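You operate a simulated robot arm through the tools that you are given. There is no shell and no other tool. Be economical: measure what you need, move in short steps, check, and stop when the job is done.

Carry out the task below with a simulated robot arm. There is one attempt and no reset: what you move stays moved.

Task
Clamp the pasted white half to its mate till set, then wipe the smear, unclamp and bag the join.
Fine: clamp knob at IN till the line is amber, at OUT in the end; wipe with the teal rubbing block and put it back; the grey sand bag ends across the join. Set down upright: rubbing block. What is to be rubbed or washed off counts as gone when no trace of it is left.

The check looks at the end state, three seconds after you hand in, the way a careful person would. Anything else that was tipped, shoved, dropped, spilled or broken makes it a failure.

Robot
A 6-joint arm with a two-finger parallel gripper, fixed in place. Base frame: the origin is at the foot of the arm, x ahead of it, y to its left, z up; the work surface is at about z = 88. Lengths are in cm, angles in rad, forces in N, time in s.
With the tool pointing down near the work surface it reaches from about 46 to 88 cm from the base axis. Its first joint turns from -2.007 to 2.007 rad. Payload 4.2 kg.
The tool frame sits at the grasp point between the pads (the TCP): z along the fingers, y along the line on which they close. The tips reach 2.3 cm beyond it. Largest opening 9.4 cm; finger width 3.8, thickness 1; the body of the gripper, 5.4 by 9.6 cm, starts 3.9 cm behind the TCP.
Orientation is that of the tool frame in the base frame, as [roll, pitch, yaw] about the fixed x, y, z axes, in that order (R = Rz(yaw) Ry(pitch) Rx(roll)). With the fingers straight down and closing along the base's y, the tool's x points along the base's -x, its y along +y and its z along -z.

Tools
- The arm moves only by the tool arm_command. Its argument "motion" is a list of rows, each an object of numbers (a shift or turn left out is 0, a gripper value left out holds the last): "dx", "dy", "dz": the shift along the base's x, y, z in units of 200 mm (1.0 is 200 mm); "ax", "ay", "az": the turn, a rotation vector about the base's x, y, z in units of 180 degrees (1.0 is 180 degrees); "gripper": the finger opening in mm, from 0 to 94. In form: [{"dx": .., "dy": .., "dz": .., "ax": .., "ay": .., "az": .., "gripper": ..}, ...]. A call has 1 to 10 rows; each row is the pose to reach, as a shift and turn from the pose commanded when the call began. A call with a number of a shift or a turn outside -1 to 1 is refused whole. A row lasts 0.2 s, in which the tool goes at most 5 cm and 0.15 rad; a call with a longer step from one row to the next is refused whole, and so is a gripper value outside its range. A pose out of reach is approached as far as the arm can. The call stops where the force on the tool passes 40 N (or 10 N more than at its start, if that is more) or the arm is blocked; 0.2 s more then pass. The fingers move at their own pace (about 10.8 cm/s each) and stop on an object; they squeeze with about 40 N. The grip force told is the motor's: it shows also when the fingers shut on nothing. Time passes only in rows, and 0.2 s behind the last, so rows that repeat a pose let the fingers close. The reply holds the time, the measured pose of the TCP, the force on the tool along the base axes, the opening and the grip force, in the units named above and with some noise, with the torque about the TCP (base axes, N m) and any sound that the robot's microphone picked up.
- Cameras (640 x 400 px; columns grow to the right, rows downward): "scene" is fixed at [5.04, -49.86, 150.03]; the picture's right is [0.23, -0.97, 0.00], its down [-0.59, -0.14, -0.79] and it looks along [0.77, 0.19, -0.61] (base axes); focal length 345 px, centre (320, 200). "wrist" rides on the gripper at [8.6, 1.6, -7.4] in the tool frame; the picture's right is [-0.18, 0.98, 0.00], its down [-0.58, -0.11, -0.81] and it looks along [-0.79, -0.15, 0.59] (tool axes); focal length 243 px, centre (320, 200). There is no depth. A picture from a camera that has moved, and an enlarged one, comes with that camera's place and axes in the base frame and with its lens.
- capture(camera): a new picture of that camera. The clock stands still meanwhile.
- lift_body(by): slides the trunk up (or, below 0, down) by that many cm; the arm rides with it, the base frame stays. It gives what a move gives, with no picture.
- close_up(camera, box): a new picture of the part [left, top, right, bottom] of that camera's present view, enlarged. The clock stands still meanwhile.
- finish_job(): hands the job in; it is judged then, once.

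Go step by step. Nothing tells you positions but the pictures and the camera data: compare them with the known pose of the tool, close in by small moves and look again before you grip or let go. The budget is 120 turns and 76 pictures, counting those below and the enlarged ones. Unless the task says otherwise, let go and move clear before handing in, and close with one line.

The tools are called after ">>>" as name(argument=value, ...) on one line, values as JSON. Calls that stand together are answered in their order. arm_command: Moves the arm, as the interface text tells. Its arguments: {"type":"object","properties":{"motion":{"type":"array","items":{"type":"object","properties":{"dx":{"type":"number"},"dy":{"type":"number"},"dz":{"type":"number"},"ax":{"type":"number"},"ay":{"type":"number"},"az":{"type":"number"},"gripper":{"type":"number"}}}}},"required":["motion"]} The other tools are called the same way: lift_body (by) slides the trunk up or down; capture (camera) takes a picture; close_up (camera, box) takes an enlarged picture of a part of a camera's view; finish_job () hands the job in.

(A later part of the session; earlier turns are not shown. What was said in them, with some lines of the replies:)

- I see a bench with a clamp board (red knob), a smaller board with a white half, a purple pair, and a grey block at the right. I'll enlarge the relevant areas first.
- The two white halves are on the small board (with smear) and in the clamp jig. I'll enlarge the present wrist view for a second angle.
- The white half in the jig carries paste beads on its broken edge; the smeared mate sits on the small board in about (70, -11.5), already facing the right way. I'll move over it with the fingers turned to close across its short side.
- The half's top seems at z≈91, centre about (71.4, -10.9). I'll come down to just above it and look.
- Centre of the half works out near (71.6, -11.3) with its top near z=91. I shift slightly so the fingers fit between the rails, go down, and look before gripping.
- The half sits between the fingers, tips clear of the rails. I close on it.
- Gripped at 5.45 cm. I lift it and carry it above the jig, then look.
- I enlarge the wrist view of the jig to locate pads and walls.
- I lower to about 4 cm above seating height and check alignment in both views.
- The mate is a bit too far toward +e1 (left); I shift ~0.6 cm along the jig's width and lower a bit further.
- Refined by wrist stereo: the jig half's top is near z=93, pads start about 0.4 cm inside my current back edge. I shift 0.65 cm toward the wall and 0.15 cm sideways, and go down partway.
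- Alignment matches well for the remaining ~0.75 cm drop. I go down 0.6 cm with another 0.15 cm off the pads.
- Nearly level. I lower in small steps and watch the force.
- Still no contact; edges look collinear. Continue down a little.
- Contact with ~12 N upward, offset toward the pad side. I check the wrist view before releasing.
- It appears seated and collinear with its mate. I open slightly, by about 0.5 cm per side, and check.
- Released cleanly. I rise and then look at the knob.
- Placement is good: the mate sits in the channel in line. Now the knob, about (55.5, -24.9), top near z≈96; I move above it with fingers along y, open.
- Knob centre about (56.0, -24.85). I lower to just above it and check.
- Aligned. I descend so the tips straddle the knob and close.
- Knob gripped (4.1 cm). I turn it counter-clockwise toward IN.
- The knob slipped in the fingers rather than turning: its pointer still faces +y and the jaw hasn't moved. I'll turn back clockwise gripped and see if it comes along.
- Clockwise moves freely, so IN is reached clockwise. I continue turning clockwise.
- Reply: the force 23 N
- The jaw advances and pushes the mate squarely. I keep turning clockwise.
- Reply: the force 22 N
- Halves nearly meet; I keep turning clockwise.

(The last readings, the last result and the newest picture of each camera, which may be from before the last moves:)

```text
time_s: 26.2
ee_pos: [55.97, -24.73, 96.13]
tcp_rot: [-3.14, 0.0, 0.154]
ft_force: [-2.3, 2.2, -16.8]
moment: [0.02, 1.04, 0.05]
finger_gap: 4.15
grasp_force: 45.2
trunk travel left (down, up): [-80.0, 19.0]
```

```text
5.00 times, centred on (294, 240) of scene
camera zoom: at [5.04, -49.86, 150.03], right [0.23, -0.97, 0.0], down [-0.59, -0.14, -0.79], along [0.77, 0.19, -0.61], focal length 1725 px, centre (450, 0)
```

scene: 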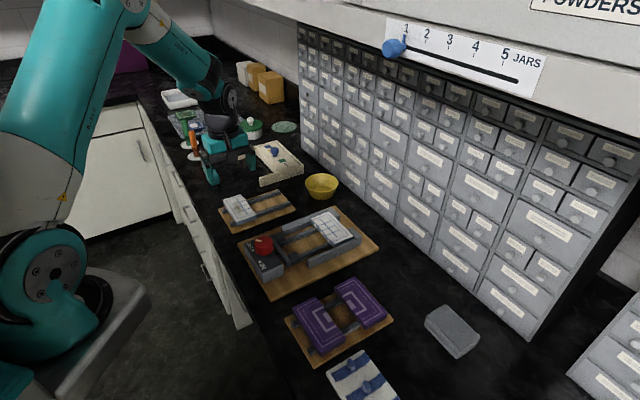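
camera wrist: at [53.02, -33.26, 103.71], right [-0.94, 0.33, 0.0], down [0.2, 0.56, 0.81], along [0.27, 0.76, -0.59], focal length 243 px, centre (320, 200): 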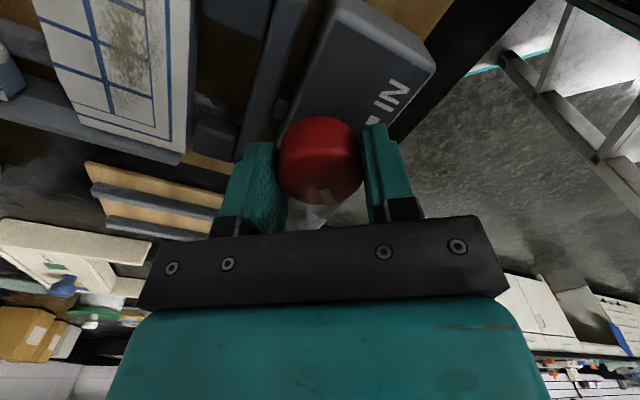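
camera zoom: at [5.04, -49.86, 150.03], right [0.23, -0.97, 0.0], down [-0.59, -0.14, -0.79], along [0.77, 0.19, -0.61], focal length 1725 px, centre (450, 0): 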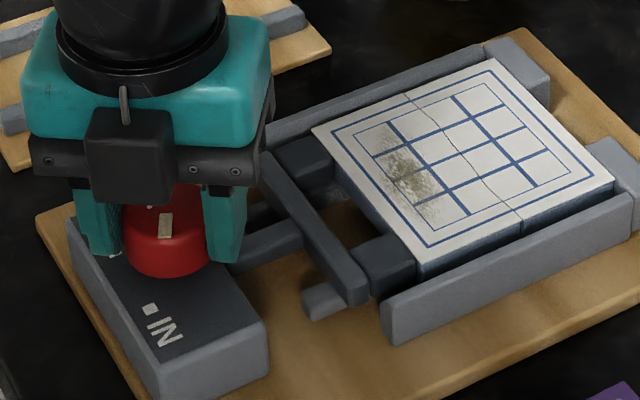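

The halves have met; the pointer is nearly at IN. I turn a bit more until the stop.

>>> arm_command(motion=[{"az": -0.03}, {"az": -0.06}, {"az": -0.09}, {"az": -0.09}])

>>> close_up(camera="scene", box=[230, 200, 358, 280])

```text
time_s: 27.2
ee_pos: [55.98, -24.89, 96.2]
tcp_rot: [-3.142, 0.0, -0.127]
ft_force: [-9.3, -1.7, -7.9]
moment: [-0.11, 0.03, -0.04]
finger_gap: 4.16
grasp_force: 45.1
trunk travel left (down, up): [-80.0, 19.0]
```

```text
5.00 times, centred on (294, 240) of scene
camera zoom: at [5.04, -49.86, 150.03], right [0.23, -0.97, 0.0], down [-0.59, -0.14, -0.79], along [0.77, 0.19, -0.61], focal length 1725 px, centre (450, 0)
```

zoom: 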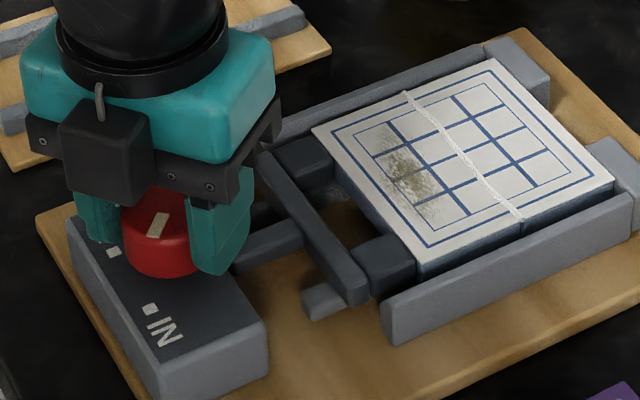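

The paste has squeezed out along the line. I turn slightly further to feel for the stop.

>>> arm_command(motion=[{"az": -0.02}, {"az": -0.04}, {"az": -0.04}])

>>> close_up(camera="scene", box=[230, 200, 358, 280])

```text
time_s: 28.0
ee_pos: [56.17, -24.86, 96.09]
tcp_rot: [-3.141, -0.004, -0.251]
ft_force: [1.2, -4.1, -6.8]
moment: [-0.16, -0.37, 0.31]
finger_gap: 4.1
grasp_force: 44.9
trunk travel left (down, up): [-80.0, 19.0]
```

```text
5.00 times, centred on (294, 240) of scene
camera zoom: at [5.04, -49.86, 150.03], right [0.23, -0.97, 0.0], down [-0.59, -0.14, -0.79], along [0.77, 0.19, -0.61], focal length 1725 px, centre (450, 0)
```

zoom: 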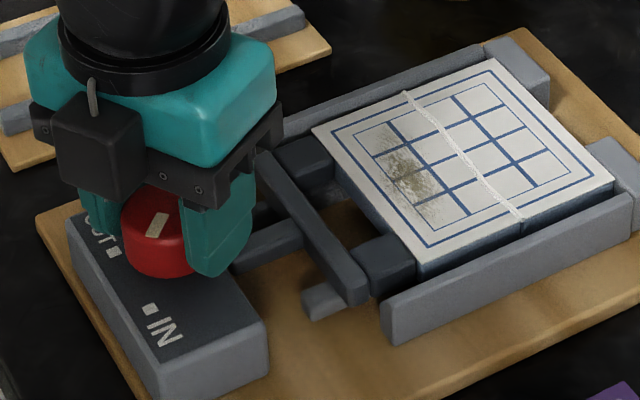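

Stop felt: the knob is at IN and the pointer shows it. I release, rise and head for the teal block while the paste sets.

>>> arm_command(motion=[{"gripper": 60}, {"gripper": 75}, {"dz": 0.2}, {"dz": 0.4, "az": 0.04}, {"dz": 0.5, "dx": 0.1, "dy": 0.1, "az": 0.085}, {"dz": 0.5, "dx": 0.25, "dy": 0.25, "az": 0.13}, {"dz": 0.5, "dx": 0.4, "dy": 0.4, "az": 0.175}, {"dz": 0.5, "dx": 0.55, "dy": 0.55, "az": 0.22}, {"dz": 0.5, "dx": 0.7, "dy": 0.7, "az": 0.265}, {"dz": 0.5, "dx": 0.85, "dy": 0.85, "az": 0.31}])

>>> capture(camera="scene")

>>> capture(camera="wrist")

```text
time_s: 30.2
ee_pos: [72.82, -7.9, 106.37]
tcp_rot: [-3.141, -0.001, 0.727]
ft_force: [0.1, -0.6, -0.2]
moment: [0.07, 0.0, 0.0]
finger_gap: 7.51
grasp_force: 0.1
trunk travel left (down, up): [-80.0, 19.0]
```

```text
28 pictures are left
```

scene: 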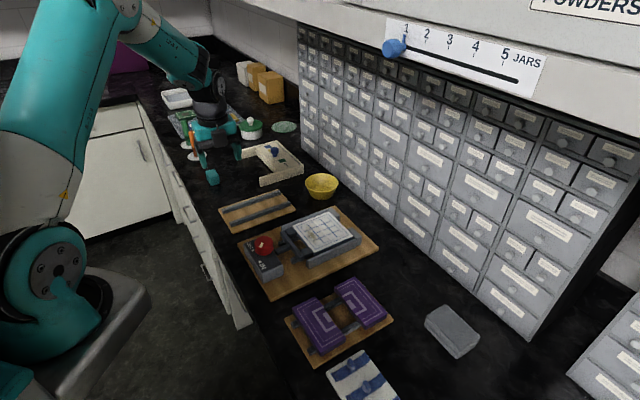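

```text
27 pictures are left
camera wrist: at [80.35, -3.48, 113.94], right [0.51, -0.86, 0.0], down [-0.51, -0.3, 0.81], along [-0.69, -0.41, -0.59], focal length 243 px, centre (320, 200)
```

wrist: 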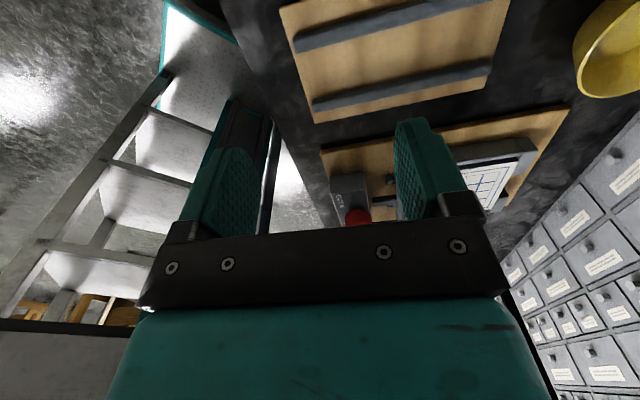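

Block is at about (84.4, 4); I approach above it.

>>> arm_command(motion=[{"dx": 0.14, "dy": 0.145, "dz": -0.05, "az": 0.018}, {"dx": 0.28, "dy": 0.29, "dz": -0.15, "az": 0.018}, {"dx": 0.42, "dy": 0.44, "dz": -0.25, "az": 0.018}, {"dx": 0.57, "dy": 0.585, "dz": -0.4, "az": 0.018}])

>>> capture(camera="wrist")

>>> close_up(camera="scene", box=[160, 130, 256, 190])

```text
refused: row 4 steps farther than a row can; nothing moved
```

```text
26 pictures are left
camera wrist: at [80.35, -3.48, 113.94], right [0.51, -0.86, 0.0], down [-0.51, -0.3, 0.81], along [-0.69, -0.41, -0.59], focal length 243 px, centre (320, 200)
```

wrist: 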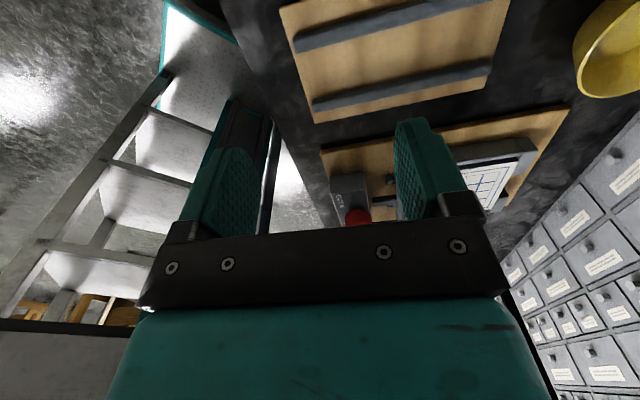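

```text
6.67 times, centred on (208, 160) of scene
camera zoom: at [5.04, -49.86, 150.03], right [0.23, -0.97, 0.0], down [-0.59, -0.14, -0.79], along [0.77, 0.19, -0.61], focal length 2300 px, centre (1067, 467)
```

zoom: 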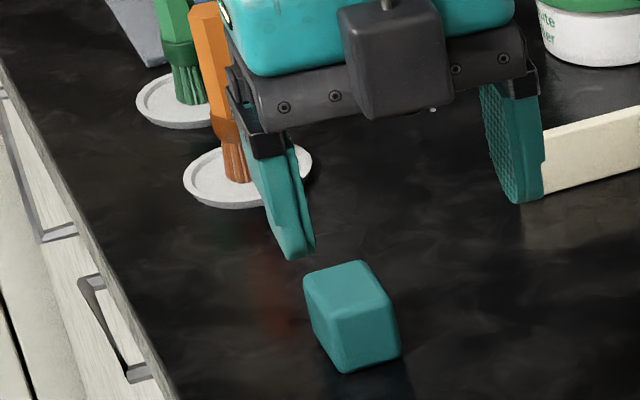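

My step was too long; and the block is turned ~10° from the bench axes. I repeat in shorter steps with the yaw matched.

>>> arm_command(motion=[{"dx": 0.12, "dy": 0.115, "dz": -0.05, "az": -0.037}, {"dx": 0.24, "dy": 0.23, "dz": -0.1, "az": -0.037}, {"dx": 0.36, "dy": 0.344, "dz": -0.18, "az": -0.037}, {"dx": 0.48, "dy": 0.458, "dz": -0.26, "az": -0.037}, {"dx": 0.6, "dy": 0.573, "dz": -0.34, "az": -0.037}, {"dx": 0.6, "dy": 0.573, "dz": -0.42, "az": -0.037}])

```text
time_s: 31.6
ee_pos: [84.88, 3.61, 97.7]
tcp_rot: [3.142, -0.002, 0.607]
ft_force: [0.3, -0.1, 0.9]
moment: [0.01, 0.0, 0.01]
finger_gap: 7.51
grasp_force: 0.1
trunk travel left (down, up): [-80.0, 19.0]
```

>>> close_up(camera="wrist", box=[160, 40, 480, 240])

>>> close_up(camera="scene", box=[164, 140, 260, 200])

```text
2.00 times, centred on (320, 140) of wrist
camera zoom: at [92.96, 7.11, 105.36], right [0.41, -0.91, 0.0], down [-0.54, -0.24, 0.81], along [-0.74, -0.33, -0.59], focal length 485 px, centre (320, 320)
```

zoom: 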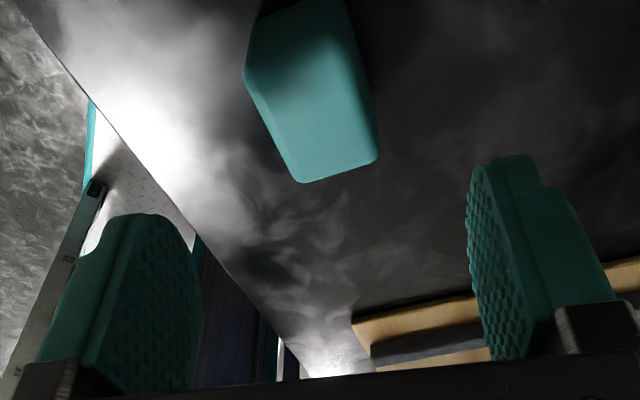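

```text
6.67 times, centred on (212, 170) of scene
camera zoom: at [5.04, -49.86, 150.03], right [0.23, -0.97, 0.0], down [-0.59, -0.14, -0.79], along [0.77, 0.19, -0.61], focal length 2300 px, centre (1040, 400)
```

zoom: 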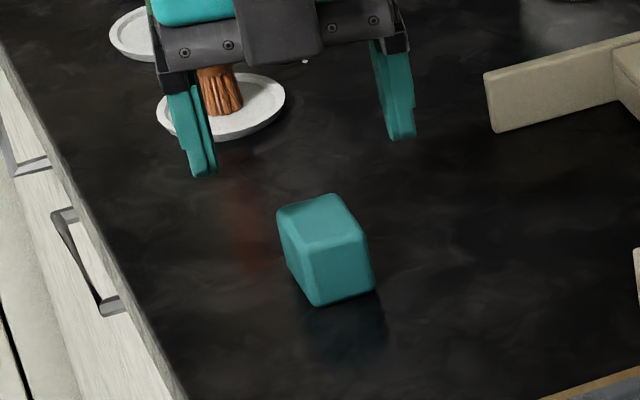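

The block is centred between the fingers. I go down to z≈91.4 and close.

>>> arm_command(motion=[{"dx": 0.01, "dz": -0.15}, {"dx": 0.01, "dz": -0.28}, {"dx": 0.01, "dz": -0.315}, {"dx": 0.01, "dz": -0.315, "gripper": 40}, {"dx": 0.01, "dz": -0.315, "gripper": 20}, {"dx": 0.01, "dz": -0.315, "gripper": 20}])

>>> close_up(camera="wrist", box=[160, 40, 480, 240])

```text
time_s: 33.0
ee_pos: [85.2, 3.55, 91.47]
tcp_rot: [-3.141, 0.0, 0.609]
ft_force: [0.0, 0.5, 1.2]
moment: [0.01, -0.1, 0.02]
finger_gap: 3.13
grasp_force: 40.1
trunk travel left (down, up): [-80.0, 19.0]
```

```text
2.00 times, centred on (320, 140) of wrist
camera zoom: at [93.26, 7.05, 99.08], right [0.41, -0.91, 0.0], down [-0.54, -0.24, 0.81], along [-0.74, -0.33, -0.59], focal length 485 px, centre (320, 320)
```

zoom: 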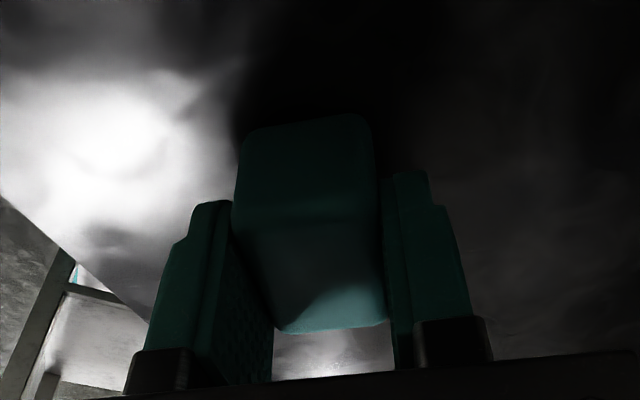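

Block gripped (3.1 cm). I lift it and carry it over the smear.

>>> arm_command(motion=[{"dz": 0.2}, {"dz": 0.42}, {"dz": 0.62}, {"dx": -0.11, "dy": -0.19, "dz": 0.62}, {"dx": -0.22, "dy": -0.38, "dz": 0.62, "az": 0.028}, {"dx": -0.33, "dy": -0.57, "dz": 0.62, "az": 0.056}, {"dx": -0.44, "dy": -0.76, "dz": 0.62, "az": 0.056}, {"dx": -0.55, "dy": -0.95, "dz": 0.62, "az": 0.056}])

>>> arm_command(motion=[{"dx": -0.11, "dy": -0.19}, {"dx": -0.22, "dy": -0.38}, {"dx": -0.33, "dy": -0.57}, {"dx": -0.44, "dy": -0.76}, {"dx": -0.537, "dy": -0.925}, {"dx": -0.537, "dy": -0.925, "dz": -0.2}])

>>> close_up(camera="scene", box=[250, 180, 378, 260])

```text
time_s: 34.8
ee_pos: [74.32, -15.38, 103.66]
tcp_rot: [-3.141, 0.002, 0.785]
ft_force: [0.0, 0.6, -0.1]
moment: [0.01, -0.01, -0.03]
finger_gap: 3.11
grasp_force: 39.9
trunk travel left (down, up): [-80.0, 19.0]
```

```text
time_s: 36.2
ee_pos: [63.18, -34.03, 100.01]
tcp_rot: [3.141, 0.0, 0.782]
ft_force: [-1.0, -0.7, -0.4]
moment: [-0.01, -0.01, 0.03]
finger_gap: 3.11
grasp_force: 40.3
trunk travel left (down, up): [-80.0, 19.0]
```

```text
5.00 times, centred on (314, 220) of scene
camera zoom: at [5.04, -49.86, 150.03], right [0.23, -0.97, 0.0], down [-0.59, -0.14, -0.79], along [0.77, 0.19, -0.61], focal length 1725 px, centre (350, 100)
```

zoom: 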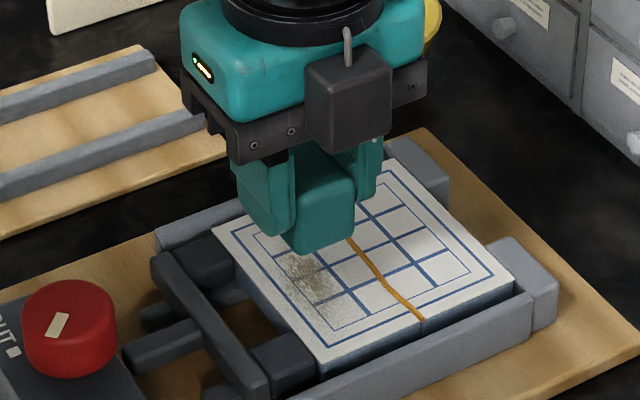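

The line is already amber. I lower the block onto the smear gently.

>>> arm_command(motion=[{"dz": -0.08}, {"dz": -0.15}, {"dz": -0.165}, {"dz": -0.175}, {"dz": -0.183}])

```text
time_s: 37.4
ee_pos: [63.33, -33.95, 96.09]
tcp_rot: [-3.141, -0.002, 0.785]
ft_force: [0.4, 0.5, 0.1]
moment: [0.0, -0.01, 0.02]
finger_gap: 3.11
grasp_force: 40.1
trunk travel left (down, up): [-80.0, 19.0]
```

>>> arm_command(motion=[{"dz": -0.006}, {"dz": -0.012}, {"dz": -0.018}, {"dz": -0.018}])

```text
time_s: 38.4
ee_pos: [63.37, -33.77, 95.74]
tcp_rot: [-3.141, 0.001, 0.783]
ft_force: [0.1, 0.2, 0.2]
moment: [0.0, 0.03, -0.03]
finger_gap: 3.11
grasp_force: 39.9
trunk travel left (down, up): [-80.0, 19.0]
```

>>> arm_command(motion=[{"dz": -0.006}, {"dz": -0.012}, {"dz": -0.012}])

```text
time_s: 39.2
ee_pos: [63.47, -33.79, 95.51]
tcp_rot: [3.14, -0.001, 0.783]
ft_force: [-1.1, -0.1, -0.3]
moment: [0.02, 0.01, 0.01]
finger_gap: 3.1
grasp_force: 40.3
trunk travel left (down, up): [-80.0, 19.0]
```

Still no contact; continuing down in small steps.

>>> arm_command(motion=[{"dz": -0.006}, {"dz": -0.012}, {"dz": -0.018}, {"dz": -0.018}])

>>> close_up(camera="scene", box=[266, 200, 346, 250])

```text
time_s: 40.2
ee_pos: [63.5, -33.87, 95.37]
tcp_rot: [3.14, -0.001, 0.781]
ft_force: [-4.7, 2.0, 27.4]
moment: [0.29, 0.01, 0.04]
finger_gap: 3.12
grasp_force: 39.3
trunk travel left (down, up): [-80.0, 19.0]
```

```text
8.00 times, centred on (306, 225) of scene
camera zoom: at [5.04, -49.86, 150.03], right [0.23, -0.97, 0.0], down [-0.59, -0.14, -0.79], along [0.77, 0.19, -0.61], focal length 2760 px, centre (432, 0)
```

zoom: 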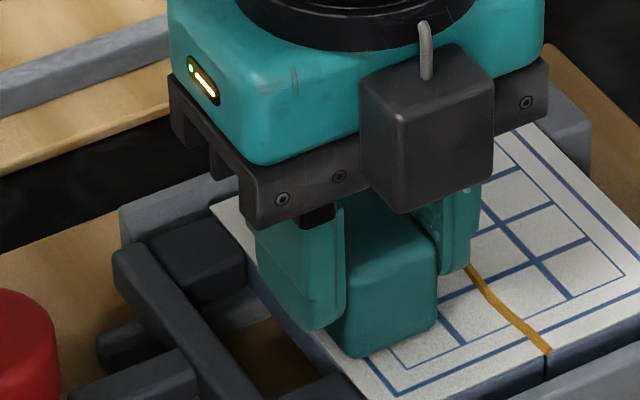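

Block is in contact and covers the middle of the smear. I ease the pressure slightly and rub along the half.

>>> arm_command(motion=[{"dx": -0.039, "dy": -0.039, "dz": 0.003}, {"dx": -0.078, "dy": -0.078, "dz": 0.003}, {"dx": -0.028, "dy": -0.028, "dz": 0.003}, {"dx": 0.021, "dy": 0.021, "dz": 0.003}, {"dx": 0.071, "dy": 0.071, "dz": 0.003}, {"dx": 0.113, "dy": 0.113, "dz": 0.003}, {"dx": 0.138, "dy": 0.088, "dz": 0.003}, {"dx": 0.067, "dy": 0.018, "dz": 0.003}, {"dx": -0.0035, "dy": -0.053, "dz": 0.003}, {"dx": -0.053, "dy": -0.103, "dz": 0.003}])

```text
time_s: 41.1
ee_pos: [62.53, -34.79, 95.5]
tcp_rot: [3.141, 0.012, 0.767]
ft_force: [-14.8, -6.8, 21.7]
moment: [0.09, 0.22, 0.15]
finger_gap: 3.09
grasp_force: 39.9
trunk travel left (down, up): [-80.0, 19.0]
stopped in row 4: the force on the tool passed its limit (the readings are from after the stop); the commanded pose is now the measured one
```

The push was too hard; I raise 1 mm and read the force.

>>> arm_command(motion=[{"dz": 0.005}, {"dz": 0.005}])

```text
time_s: 41.7
ee_pos: [62.72, -34.6, 95.38]
tcp_rot: [3.138, 0.012, 0.773]
ft_force: [-6.6, -9.0, 14.4]
moment: [-0.02, -0.03, -0.09]
finger_gap: 3.11
grasp_force: 40.1
trunk travel left (down, up): [-80.0, 19.0]
```

>>> arm_command(motion=[{"dx": -0.018, "dy": -0.018, "dz": 0.002}, {"dx": -0.035, "dy": -0.035, "dz": 0.002}, {"dx": 0.0, "dy": 0.0, "dz": 0.002}, {"dx": 0.035, "dy": 0.035, "dz": 0.002}, {"dx": 0.07, "dy": 0.07, "dz": 0.002}, {"dx": 0.106, "dy": 0.106, "dz": 0.002}, {"dx": 0.14, "dy": 0.14, "dz": 0.002}, {"dx": 0.158, "dy": 0.158, "dz": 0.002}, {"dx": 0.176, "dy": 0.14, "dz": 0.002}])

```text
time_s: 43.7
ee_pos: [66.29, -31.7, 95.51]
tcp_rot: [3.141, 0.012, 0.774]
ft_force: [-0.1, 0.1, -0.9]
moment: [-0.01, 0.0, 0.0]
finger_gap: 3.12
grasp_force: 40.0
trunk travel left (down, up): [-80.0, 19.0]
```

Contact was lost on that pass; I lower slightly and stroke back.

>>> arm_command(motion=[{"dz": -0.004}, {"dx": -0.035, "dy": -0.035, "dz": -0.004}, {"dx": -0.07, "dy": -0.07, "dz": -0.004}, {"dx": -0.106, "dy": -0.106, "dz": -0.004}, {"dx": -0.14, "dy": -0.14, "dz": -0.004}, {"dx": -0.176, "dy": -0.176, "dz": -0.004}, {"dx": -0.194, "dy": -0.194, "dz": -0.004}])

```text
time_s: 45.3
ee_pos: [62.41, -35.56, 95.59]
tcp_rot: [3.139, 0.011, 0.772]
ft_force: [4.2, 3.2, 8.2]
moment: [0.26, -0.32, -0.02]
finger_gap: 3.09
grasp_force: 40.2
trunk travel left (down, up): [-80.0, 19.0]
```

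Good light contact (8 N). I stroke forward on the other lane and back along the middle.

>>> arm_command(motion=[{"dx": -0.035, "dy": 0.035, "dz": 0}, {"dx": 0.0, "dy": 0.07}, {"dx": 0.035, "dy": 0.105, "dz": -0.001}, {"dx": 0.07, "dy": 0.14, "dz": -0.001}, {"dx": 0.106, "dy": 0.176, "dz": -0.002}, {"dx": 0.141, "dy": 0.211, "dz": -0.002}, {"dx": 0.16, "dy": 0.23, "dz": -0.002}, {"dx": 0.125, "dy": 0.195, "dz": -0.002}])

>>> arm_command(motion=[{"dz": 0.1}, {"dx": 0.1, "dy": 0.1, "dz": 0.3}, {"dx": 0.2, "dy": 0.2, "dz": 0.4}])

>>> close_up(camera="scene", box=[250, 180, 378, 260])

```text
time_s: 46.6
ee_pos: [64.19, -32.31, 95.5]
tcp_rot: [-3.138, 0.025, 0.759]
ft_force: [-15.2, -10.0, 15.4]
moment: [-0.09, 0.18, 0.33]
finger_gap: 3.1
grasp_force: 40.3
trunk travel left (down, up): [-80.0, 19.0]
stopped in row 6: the force on the tool passed its limit (the readings are from after the stop); the commanded pose is now the measured one
```

```text
time_s: 47.4
ee_pos: [68.44, -28.02, 103.43]
tcp_rot: [-3.138, 0.02, 0.764]
ft_force: [-0.9, -0.9, -0.5]
moment: [0.04, -0.01, 0.02]
finger_gap: 3.14
grasp_force: 40.2
trunk travel left (down, up): [-80.0, 19.0]
```

```text
5.00 times, centred on (314, 220) of scene
camera zoom: at [5.04, -49.86, 150.03], right [0.23, -0.97, 0.0], down [-0.59, -0.14, -0.79], along [0.77, 0.19, -0.61], focal length 1725 px, centre (350, 100)
```

zoom: 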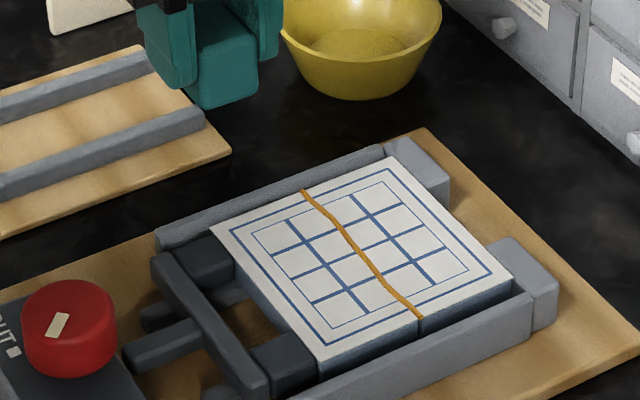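

The smear looks gone; I verify with a tighter view.

>>> close_up(camera="scene", box=[290, 212, 338, 254])

```text
9.52 times, centred on (314, 233) of scene
camera zoom: at [5.04, -49.86, 150.03], right [0.23, -0.97, 0.0], down [-0.59, -0.14, -0.79], along [0.77, 0.19, -0.61], focal length 3286 px, centre (377, -114)
```

zoom: 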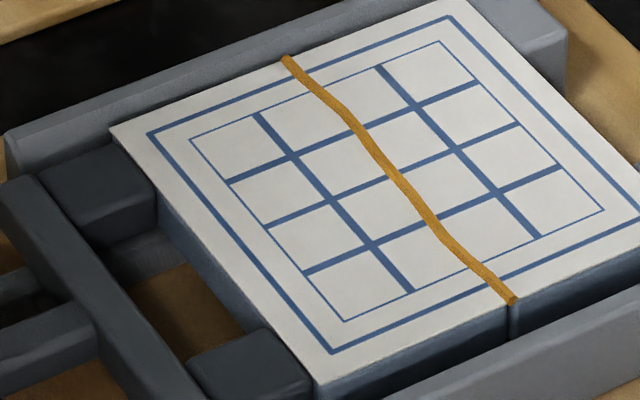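

Fully clean. I carry the block back to its place.

>>> arm_command(motion=[{"dx": 0.084, "dy": 0.158, "az": -0.025, "ax": 0.0044, "ay": -0.0046}, {"dx": 0.168, "dy": 0.316, "az": -0.049, "ax": 0.0044, "ay": -0.0046}, {"dx": 0.252, "dy": 0.474, "az": -0.049, "ax": 0.0044, "ay": -0.0046}, {"dx": 0.336, "dy": 0.632, "az": -0.049, "ax": 0.0044, "ay": -0.0046}, {"dx": 0.421, "dy": 0.79, "az": -0.049, "ax": 0.0044, "ay": -0.0046}, {"dx": 0.421, "dy": 0.79, "az": -0.049, "ax": 0.0044, "ay": -0.0046}])

```text
time_s: 48.8
ee_pos: [76.63, -12.28, 103.11]
tcp_rot: [-3.134, 0.002, 0.61]
ft_force: [0.2, 0.2, -0.7]
moment: [0.01, -0.02, -0.01]
finger_gap: 3.09
grasp_force: 39.8
trunk travel left (down, up): [-80.0, 19.0]
```

>>> arm_command(motion=[{"dx": 0.085, "dy": 0.16}, {"dx": 0.17, "dy": 0.32}, {"dx": 0.255, "dy": 0.48}, {"dx": 0.34, "dy": 0.64}, {"dx": 0.427, "dy": 0.798}, {"dx": 0.427, "dy": 0.798, "dz": -0.2}, {"dx": 0.427, "dy": 0.798, "dz": -0.4}, {"dx": 0.427, "dy": 0.798, "dz": -0.5}, {"dx": 0.427, "dy": 0.798, "dz": -0.55}, {"dx": 0.427, "dy": 0.798, "dz": -0.55}])

```text
time_s: 51.0
ee_pos: [85.26, 3.59, 92.2]
tcp_rot: [-3.138, 0.002, 0.609]
ft_force: [-0.1, 0.2, -0.7]
moment: [0.01, 0.04, 0.03]
finger_gap: 3.1
grasp_force: 40.1
trunk travel left (down, up): [-80.0, 19.0]
```

Exactly over its old place. I lower gently to contact.

>>> arm_command(motion=[{"dz": -0.015}, {"dz": -0.025}, {"dz": -0.032}, {"dz": -0.036}, {"dz": -0.036}])

```text
time_s: 52.2
ee_pos: [85.24, 3.59, 91.6]
tcp_rot: [-3.136, 0.002, 0.609]
ft_force: [0.3, 1.0, 0.3]
moment: [0.02, 0.01, 0.01]
finger_gap: 3.12
grasp_force: 39.7
trunk travel left (down, up): [-80.0, 19.0]
```

>>> arm_command(motion=[{"dz": -0.005}, {"dz": -0.01}, {"dz": -0.015}, {"dz": -0.015}])

```text
time_s: 53.2
ee_pos: [85.33, 3.58, 91.48]
tcp_rot: [-3.136, 0.001, 0.609]
ft_force: [-2.0, -0.9, 6.2]
moment: [-0.07, -0.03, -0.03]
finger_gap: 3.14
grasp_force: 39.8
trunk travel left (down, up): [-80.0, 19.0]
```

Block is down. I open, rise and start back to the knob.

>>> arm_command(motion=[{"gripper": 50}, {"gripper": 75}, {"dz": 0.2}, {"dz": 0.42}, {"dz": 0.62}, {"dx": -0.15, "dy": -0.15, "dz": 0.62, "az": -0.04}, {"dx": -0.3, "dy": -0.3, "dz": 0.62, "az": -0.08}, {"dx": -0.45, "dy": -0.45, "dz": 0.62, "az": -0.12}, {"dx": -0.6, "dy": -0.6, "dz": 0.62, "az": -0.16}, {"dx": -0.75, "dy": -0.75, "dz": 0.62, "az": -0.2}])

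>>> close_up(camera="scene", box=[160, 120, 320, 220])

```text
time_s: 55.4
ee_pos: [69.88, -15.98, 103.75]
tcp_rot: [-3.139, 0.004, 0.004]
ft_force: [-0.6, 0.0, 0.8]
moment: [-0.03, 0.0, 0.02]
finger_gap: 7.46
grasp_force: 0.2
out of reach, approached as far as the arm can: row 9, 10
trunk travel left (down, up): [-80.0, 19.0]
```

```text
4.00 times, centred on (240, 170) of scene
camera zoom: at [5.04, -49.86, 150.03], right [0.23, -0.97, 0.0], down [-0.59, -0.14, -0.79], along [0.77, 0.19, -0.61], focal length 1380 px, centre (640, 320)
```

zoom: 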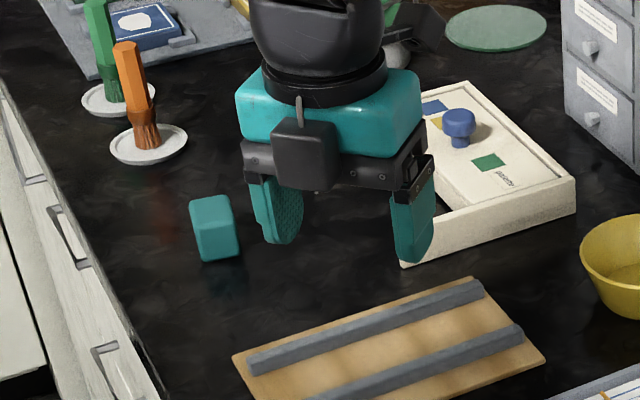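

The block is back upright. The wrist neared its turn limit; I rotate back a little and read the pose.

>>> arm_command(motion=[{"az": 0.03}, {"az": 0.06}, {"az": 0.06}])

```text
time_s: 56.2
ee_pos: [69.96, -15.84, 103.75]
tcp_rot: [-3.137, 0.003, 0.171]
ft_force: [0.0, 0.9, -0.2]
moment: [0.0, -0.04, 0.03]
finger_gap: 7.48
grasp_force: 0.1
trunk travel left (down, up): [-80.0, 19.0]
```

>>> arm_command(motion=[{"dx": -0.15, "dy": -0.1, "dz": 0}, {"dx": -0.32, "dy": -0.2, "dz": 0, "az": -0.02}, {"dx": -0.5, "dy": -0.32, "dz": -0.05, "az": -0.04}, {"dx": -0.6, "dy": -0.4, "dz": -0.1, "az": -0.07}, {"dx": -0.697, "dy": -0.45, "dz": -0.2, "az": -0.09}, {"dx": -0.697, "dy": -0.45, "dz": -0.2, "az": -0.09}])

```text
time_s: 57.6
ee_pos: [56.08, -25.2, 99.81]
tcp_rot: [-3.136, 0.001, -0.114]
ft_force: [-0.8, -0.5, -0.1]
moment: [0.0, -0.02, -0.01]
finger_gap: 7.47
grasp_force: 0.0
trunk travel left (down, up): [-80.0, 19.0]
```

>>> arm_command(motion=[{"dy": 0.012, "dz": -0.09}, {"dy": 0.012, "dz": -0.182}, {"dy": 0.012, "dz": -0.182, "gripper": 50}, {"dy": 0.012, "dz": -0.182, "gripper": 30}, {"dy": 0.012, "dz": -0.182, "gripper": 30}])

>>> close_up(camera="scene", box=[230, 200, 358, 280])

```text
time_s: 58.8
ee_pos: [55.91, -24.84, 96.14]
tcp_rot: [-3.136, 0.004, -0.114]
ft_force: [-2.1, -2.6, -2.5]
moment: [-0.23, 0.01, 0.0]
finger_gap: 4.14
grasp_force: 45.3
trunk travel left (down, up): [-80.0, 19.0]
```

```text
5.00 times, centred on (294, 240) of scene
camera zoom: at [5.04, -49.86, 150.03], right [0.23, -0.97, 0.0], down [-0.59, -0.14, -0.79], along [0.77, 0.19, -0.61], focal length 1725 px, centre (450, 0)
```

zoom: 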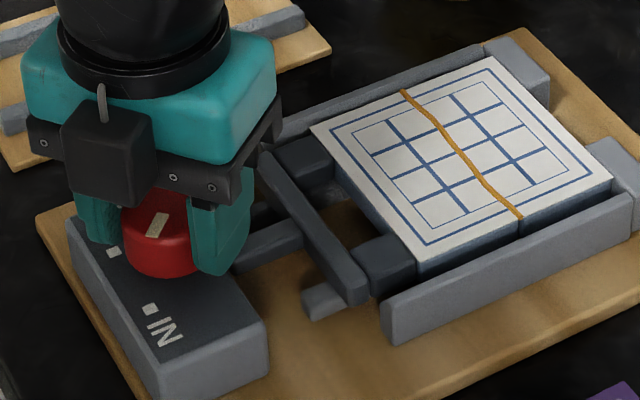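

Knob gripped, line amber. I turn counter-clockwise to OUT.

>>> arm_command(motion=[{"az": 0.04}, {"az": 0.08}, {"az": 0.12}, {"az": 0.16}, {"az": 0.2}, {"az": 0.24}, {"az": 0.28}, {"az": 0.32}, {"az": 0.36}, {"az": 0.4}])

>>> arm_command(motion=[{"az": 0.04}, {"az": 0.08}, {"az": 0.12}, {"az": 0.16}, {"az": 0.2}, {"az": 0.24}, {"az": 0.28}, {"az": 0.32}, {"az": 0.36}, {"az": 0.4}])

>>> arm_command(motion=[{"az": 0.04}, {"az": 0.08}, {"az": 0.12}, {"az": 0.16}, {"az": 0.2}, {"az": 0.24}, {"az": 0.28}, {"az": 0.32}, {"az": 0.36}, {"az": 0.4}])

```text
time_s: 61.0
ee_pos: [56.07, -24.81, 96.2]
tcp_rot: [-3.135, 0.0, 1.145]
ft_force: [-8.9, -9.2, -9.7]
moment: [-0.61, 0.23, -0.05]
finger_gap: 4.16
grasp_force: 45.0
trunk travel left (down, up): [-80.0, 19.0]
```

```text
time_s: 63.2
ee_pos: [56.01, -24.8, 96.1]
tcp_rot: [-3.136, 0.002, 2.401]
ft_force: [-14.0, -5.8, -10.2]
moment: [0.1, 0.93, -0.07]
finger_gap: 4.15
grasp_force: 44.5
trunk travel left (down, up): [-80.0, 19.0]
```

```text
time_s: 65.4
ee_pos: [55.86, -24.79, 96.08]
tcp_rot: [-3.136, 0.004, -2.624]
ft_force: [-16.9, -5.6, -2.1]
moment: [-0.01, 0.51, -0.11]
finger_gap: 4.18
grasp_force: 45.0
trunk travel left (down, up): [-80.0, 19.0]
```

>>> arm_command(motion=[{"az": 0.04}, {"az": 0.08}, {"az": 0.12}, {"az": 0.16}, {"az": 0.2}, {"az": 0.24}, {"az": 0.28}, {"az": 0.31}, {"az": 0.31}])

>>> close_up(camera="scene", box=[230, 200, 358, 280])

```text
time_s: 67.4
ee_pos: [56.01, -24.74, 96.15]
tcp_rot: [-3.138, 0.004, -1.649]
ft_force: [-14.5, -1.6, -4.1]
moment: [-0.11, 0.14, -0.1]
finger_gap: 4.13
grasp_force: 45.4
trunk travel left (down, up): [-80.0, 19.0]
```

```text
5.00 times, centred on (294, 240) of scene
camera zoom: at [5.04, -49.86, 150.03], right [0.23, -0.97, 0.0], down [-0.59, -0.14, -0.79], along [0.77, 0.19, -0.61], focal length 1725 px, centre (450, 0)
```

zoom: 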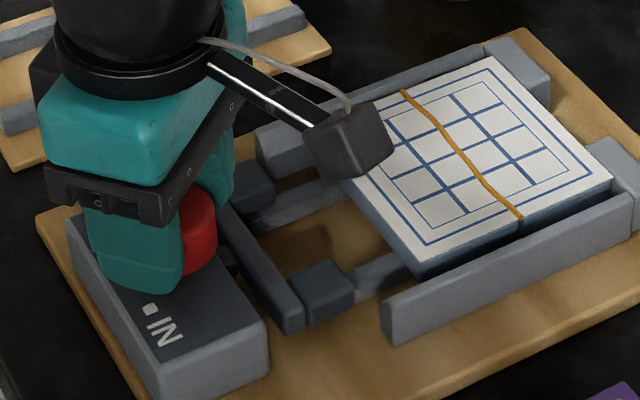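

Jaw is back. I nudge a bit further to the stop.

>>> arm_command(motion=[{"az": 0.03}, {"az": 0.05}, {"az": 0.05}])

```text
time_s: 68.2
ee_pos: [55.9, -24.7, 96.1]
tcp_rot: [-3.136, 0.004, -1.494]
ft_force: [-9.6, 7.0, -0.1]
moment: [0.44, 0.29, -0.86]
finger_gap: 4.13
grasp_force: 44.6
trunk travel left (down, up): [-80.0, 19.0]
```

Firm stop at OUT. I release, rise and travel toward the sand bag at about (47, -65.7).

>>> arm_command(motion=[{"gripper": 60}, {"gripper": 75}, {"dz": 0.2}, {"dz": 0.4}, {"dx": -0.04, "dy": -0.19, "dz": 0.5, "az": -0.043}, {"dx": -0.08, "dy": -0.38, "dz": 0.5, "az": -0.086}, {"dx": -0.13, "dy": -0.57, "dz": 0.5, "az": -0.129}, {"dx": -0.17, "dy": -0.76, "dz": 0.5, "az": -0.172}, {"dx": -0.22, "dy": -0.95, "dz": 0.5, "az": -0.215}])

>>> close_up(camera="scene", box=[230, 200, 390, 300])

```text
time_s: 70.2
ee_pos: [51.72, -43.69, 106.23]
tcp_rot: [-3.137, 0.001, -2.171]
ft_force: [-1.1, 0.5, 0.2]
moment: [-0.02, 0.01, 0.01]
finger_gap: 7.51
grasp_force: 0.1
trunk travel left (down, up): [-80.0, 19.0]
```

```text
4.00 times, centred on (310, 250) of scene
camera zoom: at [5.04, -49.86, 150.03], right [0.23, -0.97, 0.0], down [-0.59, -0.14, -0.79], along [0.77, 0.19, -0.61], focal length 1380 px, centre (360, 0)
```

zoom: 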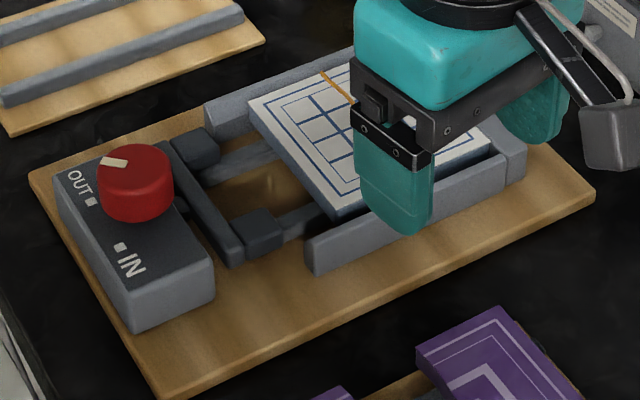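

Knob at OUT. I continue to above the bag.

>>> arm_command(motion=[{"dx": -0.04, "dy": -0.18, "az": -0.02, "gripper": 94}, {"dx": -0.08, "dy": -0.38, "az": -0.041}, {"dx": -0.12, "dy": -0.58, "az": -0.041}, {"dx": -0.16, "dy": -0.78, "az": -0.041}, {"dx": -0.22, "dy": -0.98, "az": -0.041}])

>>> arm_command(motion=[{"dx": -0.01, "dy": -0.12, "dz": -0.1}, {"dx": -0.01, "dy": -0.12, "dz": -0.2}, {"dx": -0.01, "dy": -0.12, "dz": -0.3}])

>>> capture(camera="wrist")

>>> close_up(camera="scene", box=[384, 270, 544, 370])

```text
time_s: 71.4
ee_pos: [47.3, -63.24, 106.27]
tcp_rot: [-3.139, 0.001, -2.298]
ft_force: [0.8, 1.0, 0.5]
moment: [-0.02, 0.02, 0.0]
finger_gap: 9.43
grasp_force: 0.1
trunk travel left (down, up): [-80.0, 19.0]
```

```text
time_s: 72.2
ee_pos: [47.08, -65.72, 100.26]
tcp_rot: [-3.135, 0.001, -2.298]
ft_force: [-0.3, 0.1, 0.6]
moment: [0.01, -0.05, -0.02]
finger_gap: 9.41
grasp_force: 0.0
trunk travel left (down, up): [-80.0, 19.0]
```

```text
13 pictures are left
camera wrist: at [40.0, -71.18, 107.79], right [-0.61, 0.79, -0.01], down [0.46, 0.36, 0.81], along [0.64, 0.49, -0.59], focal length 243 px, centre (320, 200)
```

wrist: 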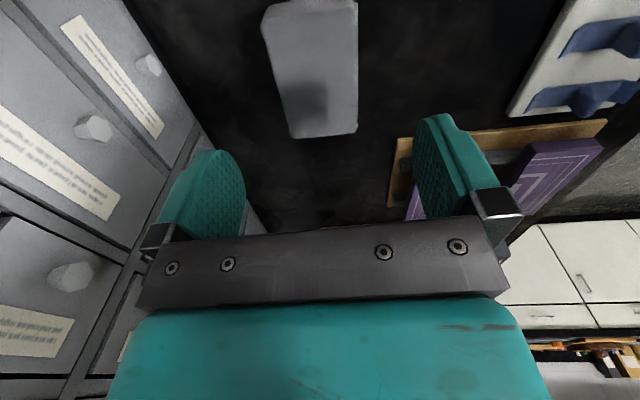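

```text
4.00 times, centred on (464, 320) of scene
camera zoom: at [5.04, -49.86, 150.03], right [0.23, -0.97, 0.0], down [-0.59, -0.14, -0.79], along [0.77, 0.19, -0.61], focal length 1380 px, centre (-256, -280)
```

zoom: 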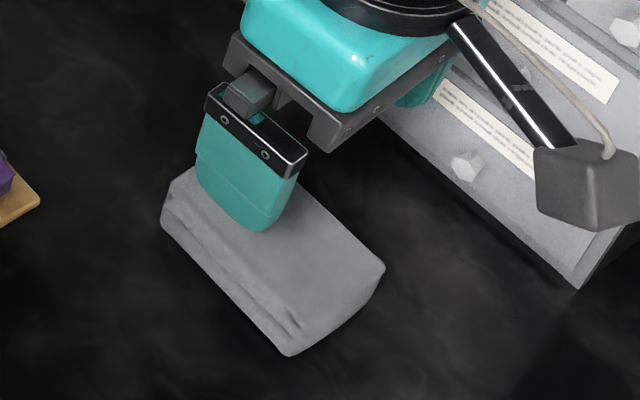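

Bag is aligned with the fingers. I descend and look once before closing.

>>> arm_command(motion=[{"dx": 0.015, "dz": -0.15}, {"dx": 0.015, "dz": -0.3}, {"dx": 0.015, "dz": -0.42}, {"dx": 0.015, "dz": -0.465}])

>>> capture(camera="wrist")

```text
time_s: 73.2
ee_pos: [47.24, -65.7, 90.94]
tcp_rot: [-3.136, 0.003, -2.3]
ft_force: [-0.3, 0.0, 0.8]
moment: [-0.01, 0.02, 0.04]
finger_gap: 9.4
grasp_force: 0.1
trunk travel left (down, up): [-80.0, 19.0]
```

```text
11 pictures are left
camera wrist: at [40.26, -71.23, 98.48], right [-0.61, 0.79, 0.0], down [0.46, 0.36, 0.81], along [0.64, 0.49, -0.59], focal length 243 px, centre (320, 200)
```

wrist: 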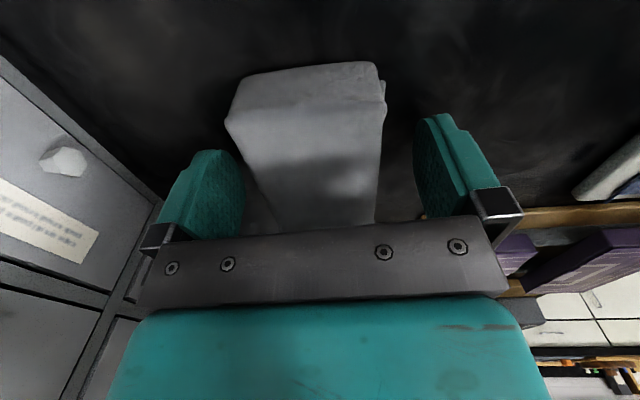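

The bag is between the fingers; I close and lift.

>>> arm_command(motion=[{"gripper": 70}, {"gripper": 40}, {"gripper": 30}, {"gripper": 30}, {"gripper": 30}])

>>> arm_command(motion=[{"dz": 0.15}, {"dz": 0.35}, {"dz": 0.55}, {"dz": 0.75}, {"dz": 0.8}])

```text
time_s: 74.4
ee_pos: [47.28, -65.8, 90.87]
tcp_rot: [-3.136, 0.005, -2.299]
ft_force: [-0.9, 1.2, -0.1]
moment: [0.03, 0.09, -0.09]
finger_gap: 5.94
grasp_force: 40.1
trunk travel left (down, up): [-80.0, 19.0]
```

```text
time_s: 75.6
ee_pos: [47.54, -65.73, 106.86]
tcp_rot: [-3.137, 0.004, -2.299]
ft_force: [-0.3, 0.6, -3.0]
moment: [-0.01, 0.03, 0.02]
finger_gap: 5.93
grasp_force: 40.2
trunk travel left (down, up): [-80.0, 19.0]
```

Bag held (5.9 cm). I carry it to the join while turning it so its long side goes across the line.

>>> arm_command(motion=[{"dx": 0.045, "dy": 0.076, "az": -0.043}, {"dx": 0.09, "dy": 0.152, "az": -0.086}, {"dx": 0.135, "dy": 0.228, "az": -0.129}, {"dx": 0.18, "dy": 0.304, "az": -0.172}, {"dx": 0.225, "dy": 0.38, "az": -0.215}, {"dx": 0.27, "dy": 0.456, "az": -0.258}, {"dx": 0.315, "dy": 0.532, "az": -0.301}, {"dx": 0.36, "dy": 0.608, "az": -0.344}, {"dx": 0.405, "dy": 0.684, "az": -0.387}, {"dx": 0.45, "dy": 0.76, "az": -0.43}])

>>> arm_command(motion=[{"dx": 0.091, "dy": 0.151, "az": -0.03}, {"dx": 0.182, "dy": 0.302, "az": -0.06}, {"dx": 0.273, "dy": 0.453, "az": -0.088}, {"dx": 0.364, "dy": 0.604, "az": -0.088}, {"dx": 0.455, "dy": 0.755, "az": -0.088}, {"dx": 0.455, "dy": 0.755, "az": -0.088, "dz": -0.2}, {"dx": 0.455, "dy": 0.755, "az": -0.088, "dz": -0.35}])

>>> close_up(camera="scene", box=[250, 170, 410, 270])

```text
time_s: 77.8
ee_pos: [56.26, -50.81, 106.7]
tcp_rot: [-3.135, 0.001, 2.631]
ft_force: [-0.4, 0.0, -2.5]
moment: [-0.02, -0.01, 0.02]
finger_gap: 5.87
grasp_force: 39.7
trunk travel left (down, up): [-80.0, 19.0]
```

```text
time_s: 79.4
ee_pos: [65.35, -35.69, 100.09]
tcp_rot: [-3.136, 0.001, 2.356]
ft_force: [-1.4, 1.1, -2.1]
moment: [0.03, -0.01, 0.0]
finger_gap: 5.87
grasp_force: 40.0
trunk travel left (down, up): [-80.0, 19.0]
```

```text
4.00 times, centred on (330, 220) of scene
camera zoom: at [5.04, -49.86, 150.03], right [0.23, -0.97, 0.0], down [-0.59, -0.14, -0.79], along [0.77, 0.19, -0.61], focal length 1380 px, centre (280, 120)
```

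zoom: 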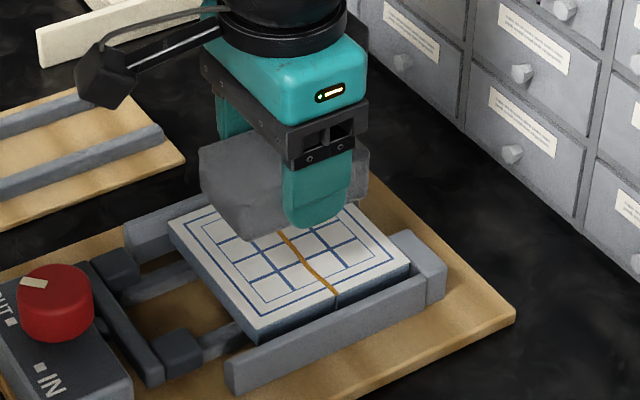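

Bag is over the join. I lower gently.

>>> arm_command(motion=[{"dz": -0.1}, {"dz": -0.18}, {"dz": -0.215}, {"dz": -0.228}, {"dz": -0.236}, {"dz": -0.236}])

>>> close_up(camera="scene", box=[266, 200, 362, 260])

```text
time_s: 80.8
ee_pos: [65.44, -35.46, 95.12]
tcp_rot: [-3.136, 0.001, 2.356]
ft_force: [0.3, -0.3, -2.6]
moment: [-0.03, -0.03, -0.05]
finger_gap: 5.85
grasp_force: 39.6
trunk travel left (down, up): [-80.0, 19.0]
```

```text
6.67 times, centred on (314, 230) of scene
camera zoom: at [5.04, -49.86, 150.03], right [0.23, -0.97, 0.0], down [-0.59, -0.14, -0.79], along [0.77, 0.19, -0.61], focal length 2300 px, centre (360, 0)
```

zoom: 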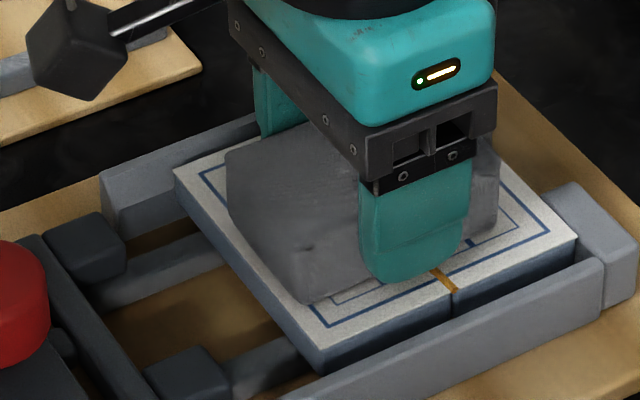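

Well centred. Final lowering to contact.

>>> arm_command(motion=[{"dz": -0.006}, {"dz": -0.012}, {"dz": -0.016}, {"dz": -0.016}])

```text
time_s: 81.8
ee_pos: [65.21, -35.53, 94.93]
tcp_rot: [-3.137, 0.004, 2.356]
ft_force: [1.2, 0.1, 10.0]
moment: [0.37, -0.07, -0.15]
finger_gap: 5.81
grasp_force: 39.6
trunk travel left (down, up): [-80.0, 19.0]
```

Contact. I open and rise.

>>> arm_command(motion=[{"gripper": 66}, {"gripper": 75}, {"gripper": 75}, {"dz": 0.1}, {"dz": 0.3}, {"dz": 0.5}, {"dz": 0.7}])

>>> arm_command(motion=[{"dx": -0.1, "dy": 0.15, "dz": 0.1}, {"dx": -0.2, "dy": 0.3, "dz": 0.2}, {"dx": -0.3, "dy": 0.45, "dz": 0.3}])

>>> capture(camera="scene")

>>> close_up(camera="scene", box=[230, 190, 390, 290])

```text
time_s: 83.4
ee_pos: [65.48, -35.37, 108.65]
tcp_rot: [-3.136, 0.002, 2.357]
ft_force: [0.8, -0.1, -0.7]
moment: [0.0, 0.03, -0.02]
finger_gap: 7.5
grasp_force: 0.0
trunk travel left (down, up): [-80.0, 19.0]
```

```text
time_s: 84.2
ee_pos: [59.51, -26.38, 114.69]
tcp_rot: [-3.136, 0.003, 2.357]
ft_force: [0.4, -0.1, -0.5]
moment: [-0.02, 0.05, 0.0]
finger_gap: 7.51
grasp_force: 0.0
trunk travel left (down, up): [-80.0, 19.0]
```

```text
8 pictures are left
```

scene: 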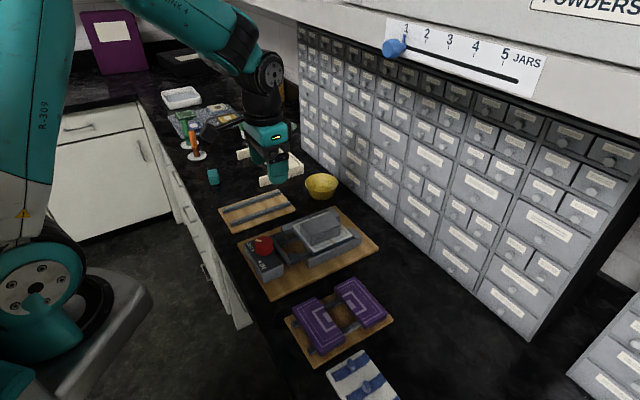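

```text
4.00 times, centred on (310, 240) of scene
camera zoom: at [5.04, -49.86, 150.03], right [0.23, -0.97, 0.0], down [-0.59, -0.14, -0.79], along [0.77, 0.19, -0.61], focal length 1380 px, centre (360, 40)
```

zoom: 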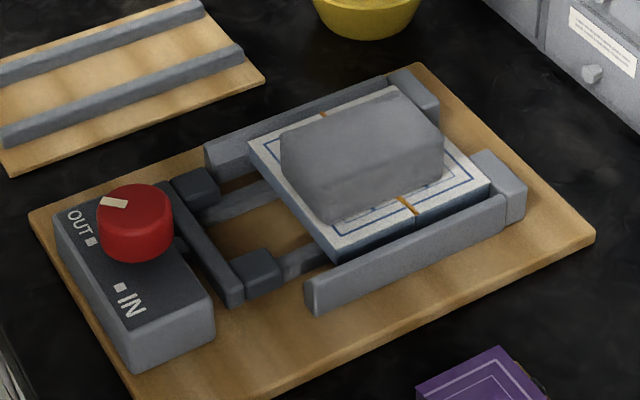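

The bag lies flat and centred across the amber join. The knob is at OUT, the rubbing block is upright in its place, and the arm is clear, so I hand in.

>>> finish_job()

```text
The job is handed in.
```

I clamped the halves until the line turned amber, wiped the smear off, set the knob back at OUT, put the rubbing block back upright and laid the sand bag across the join; the job is handed in.
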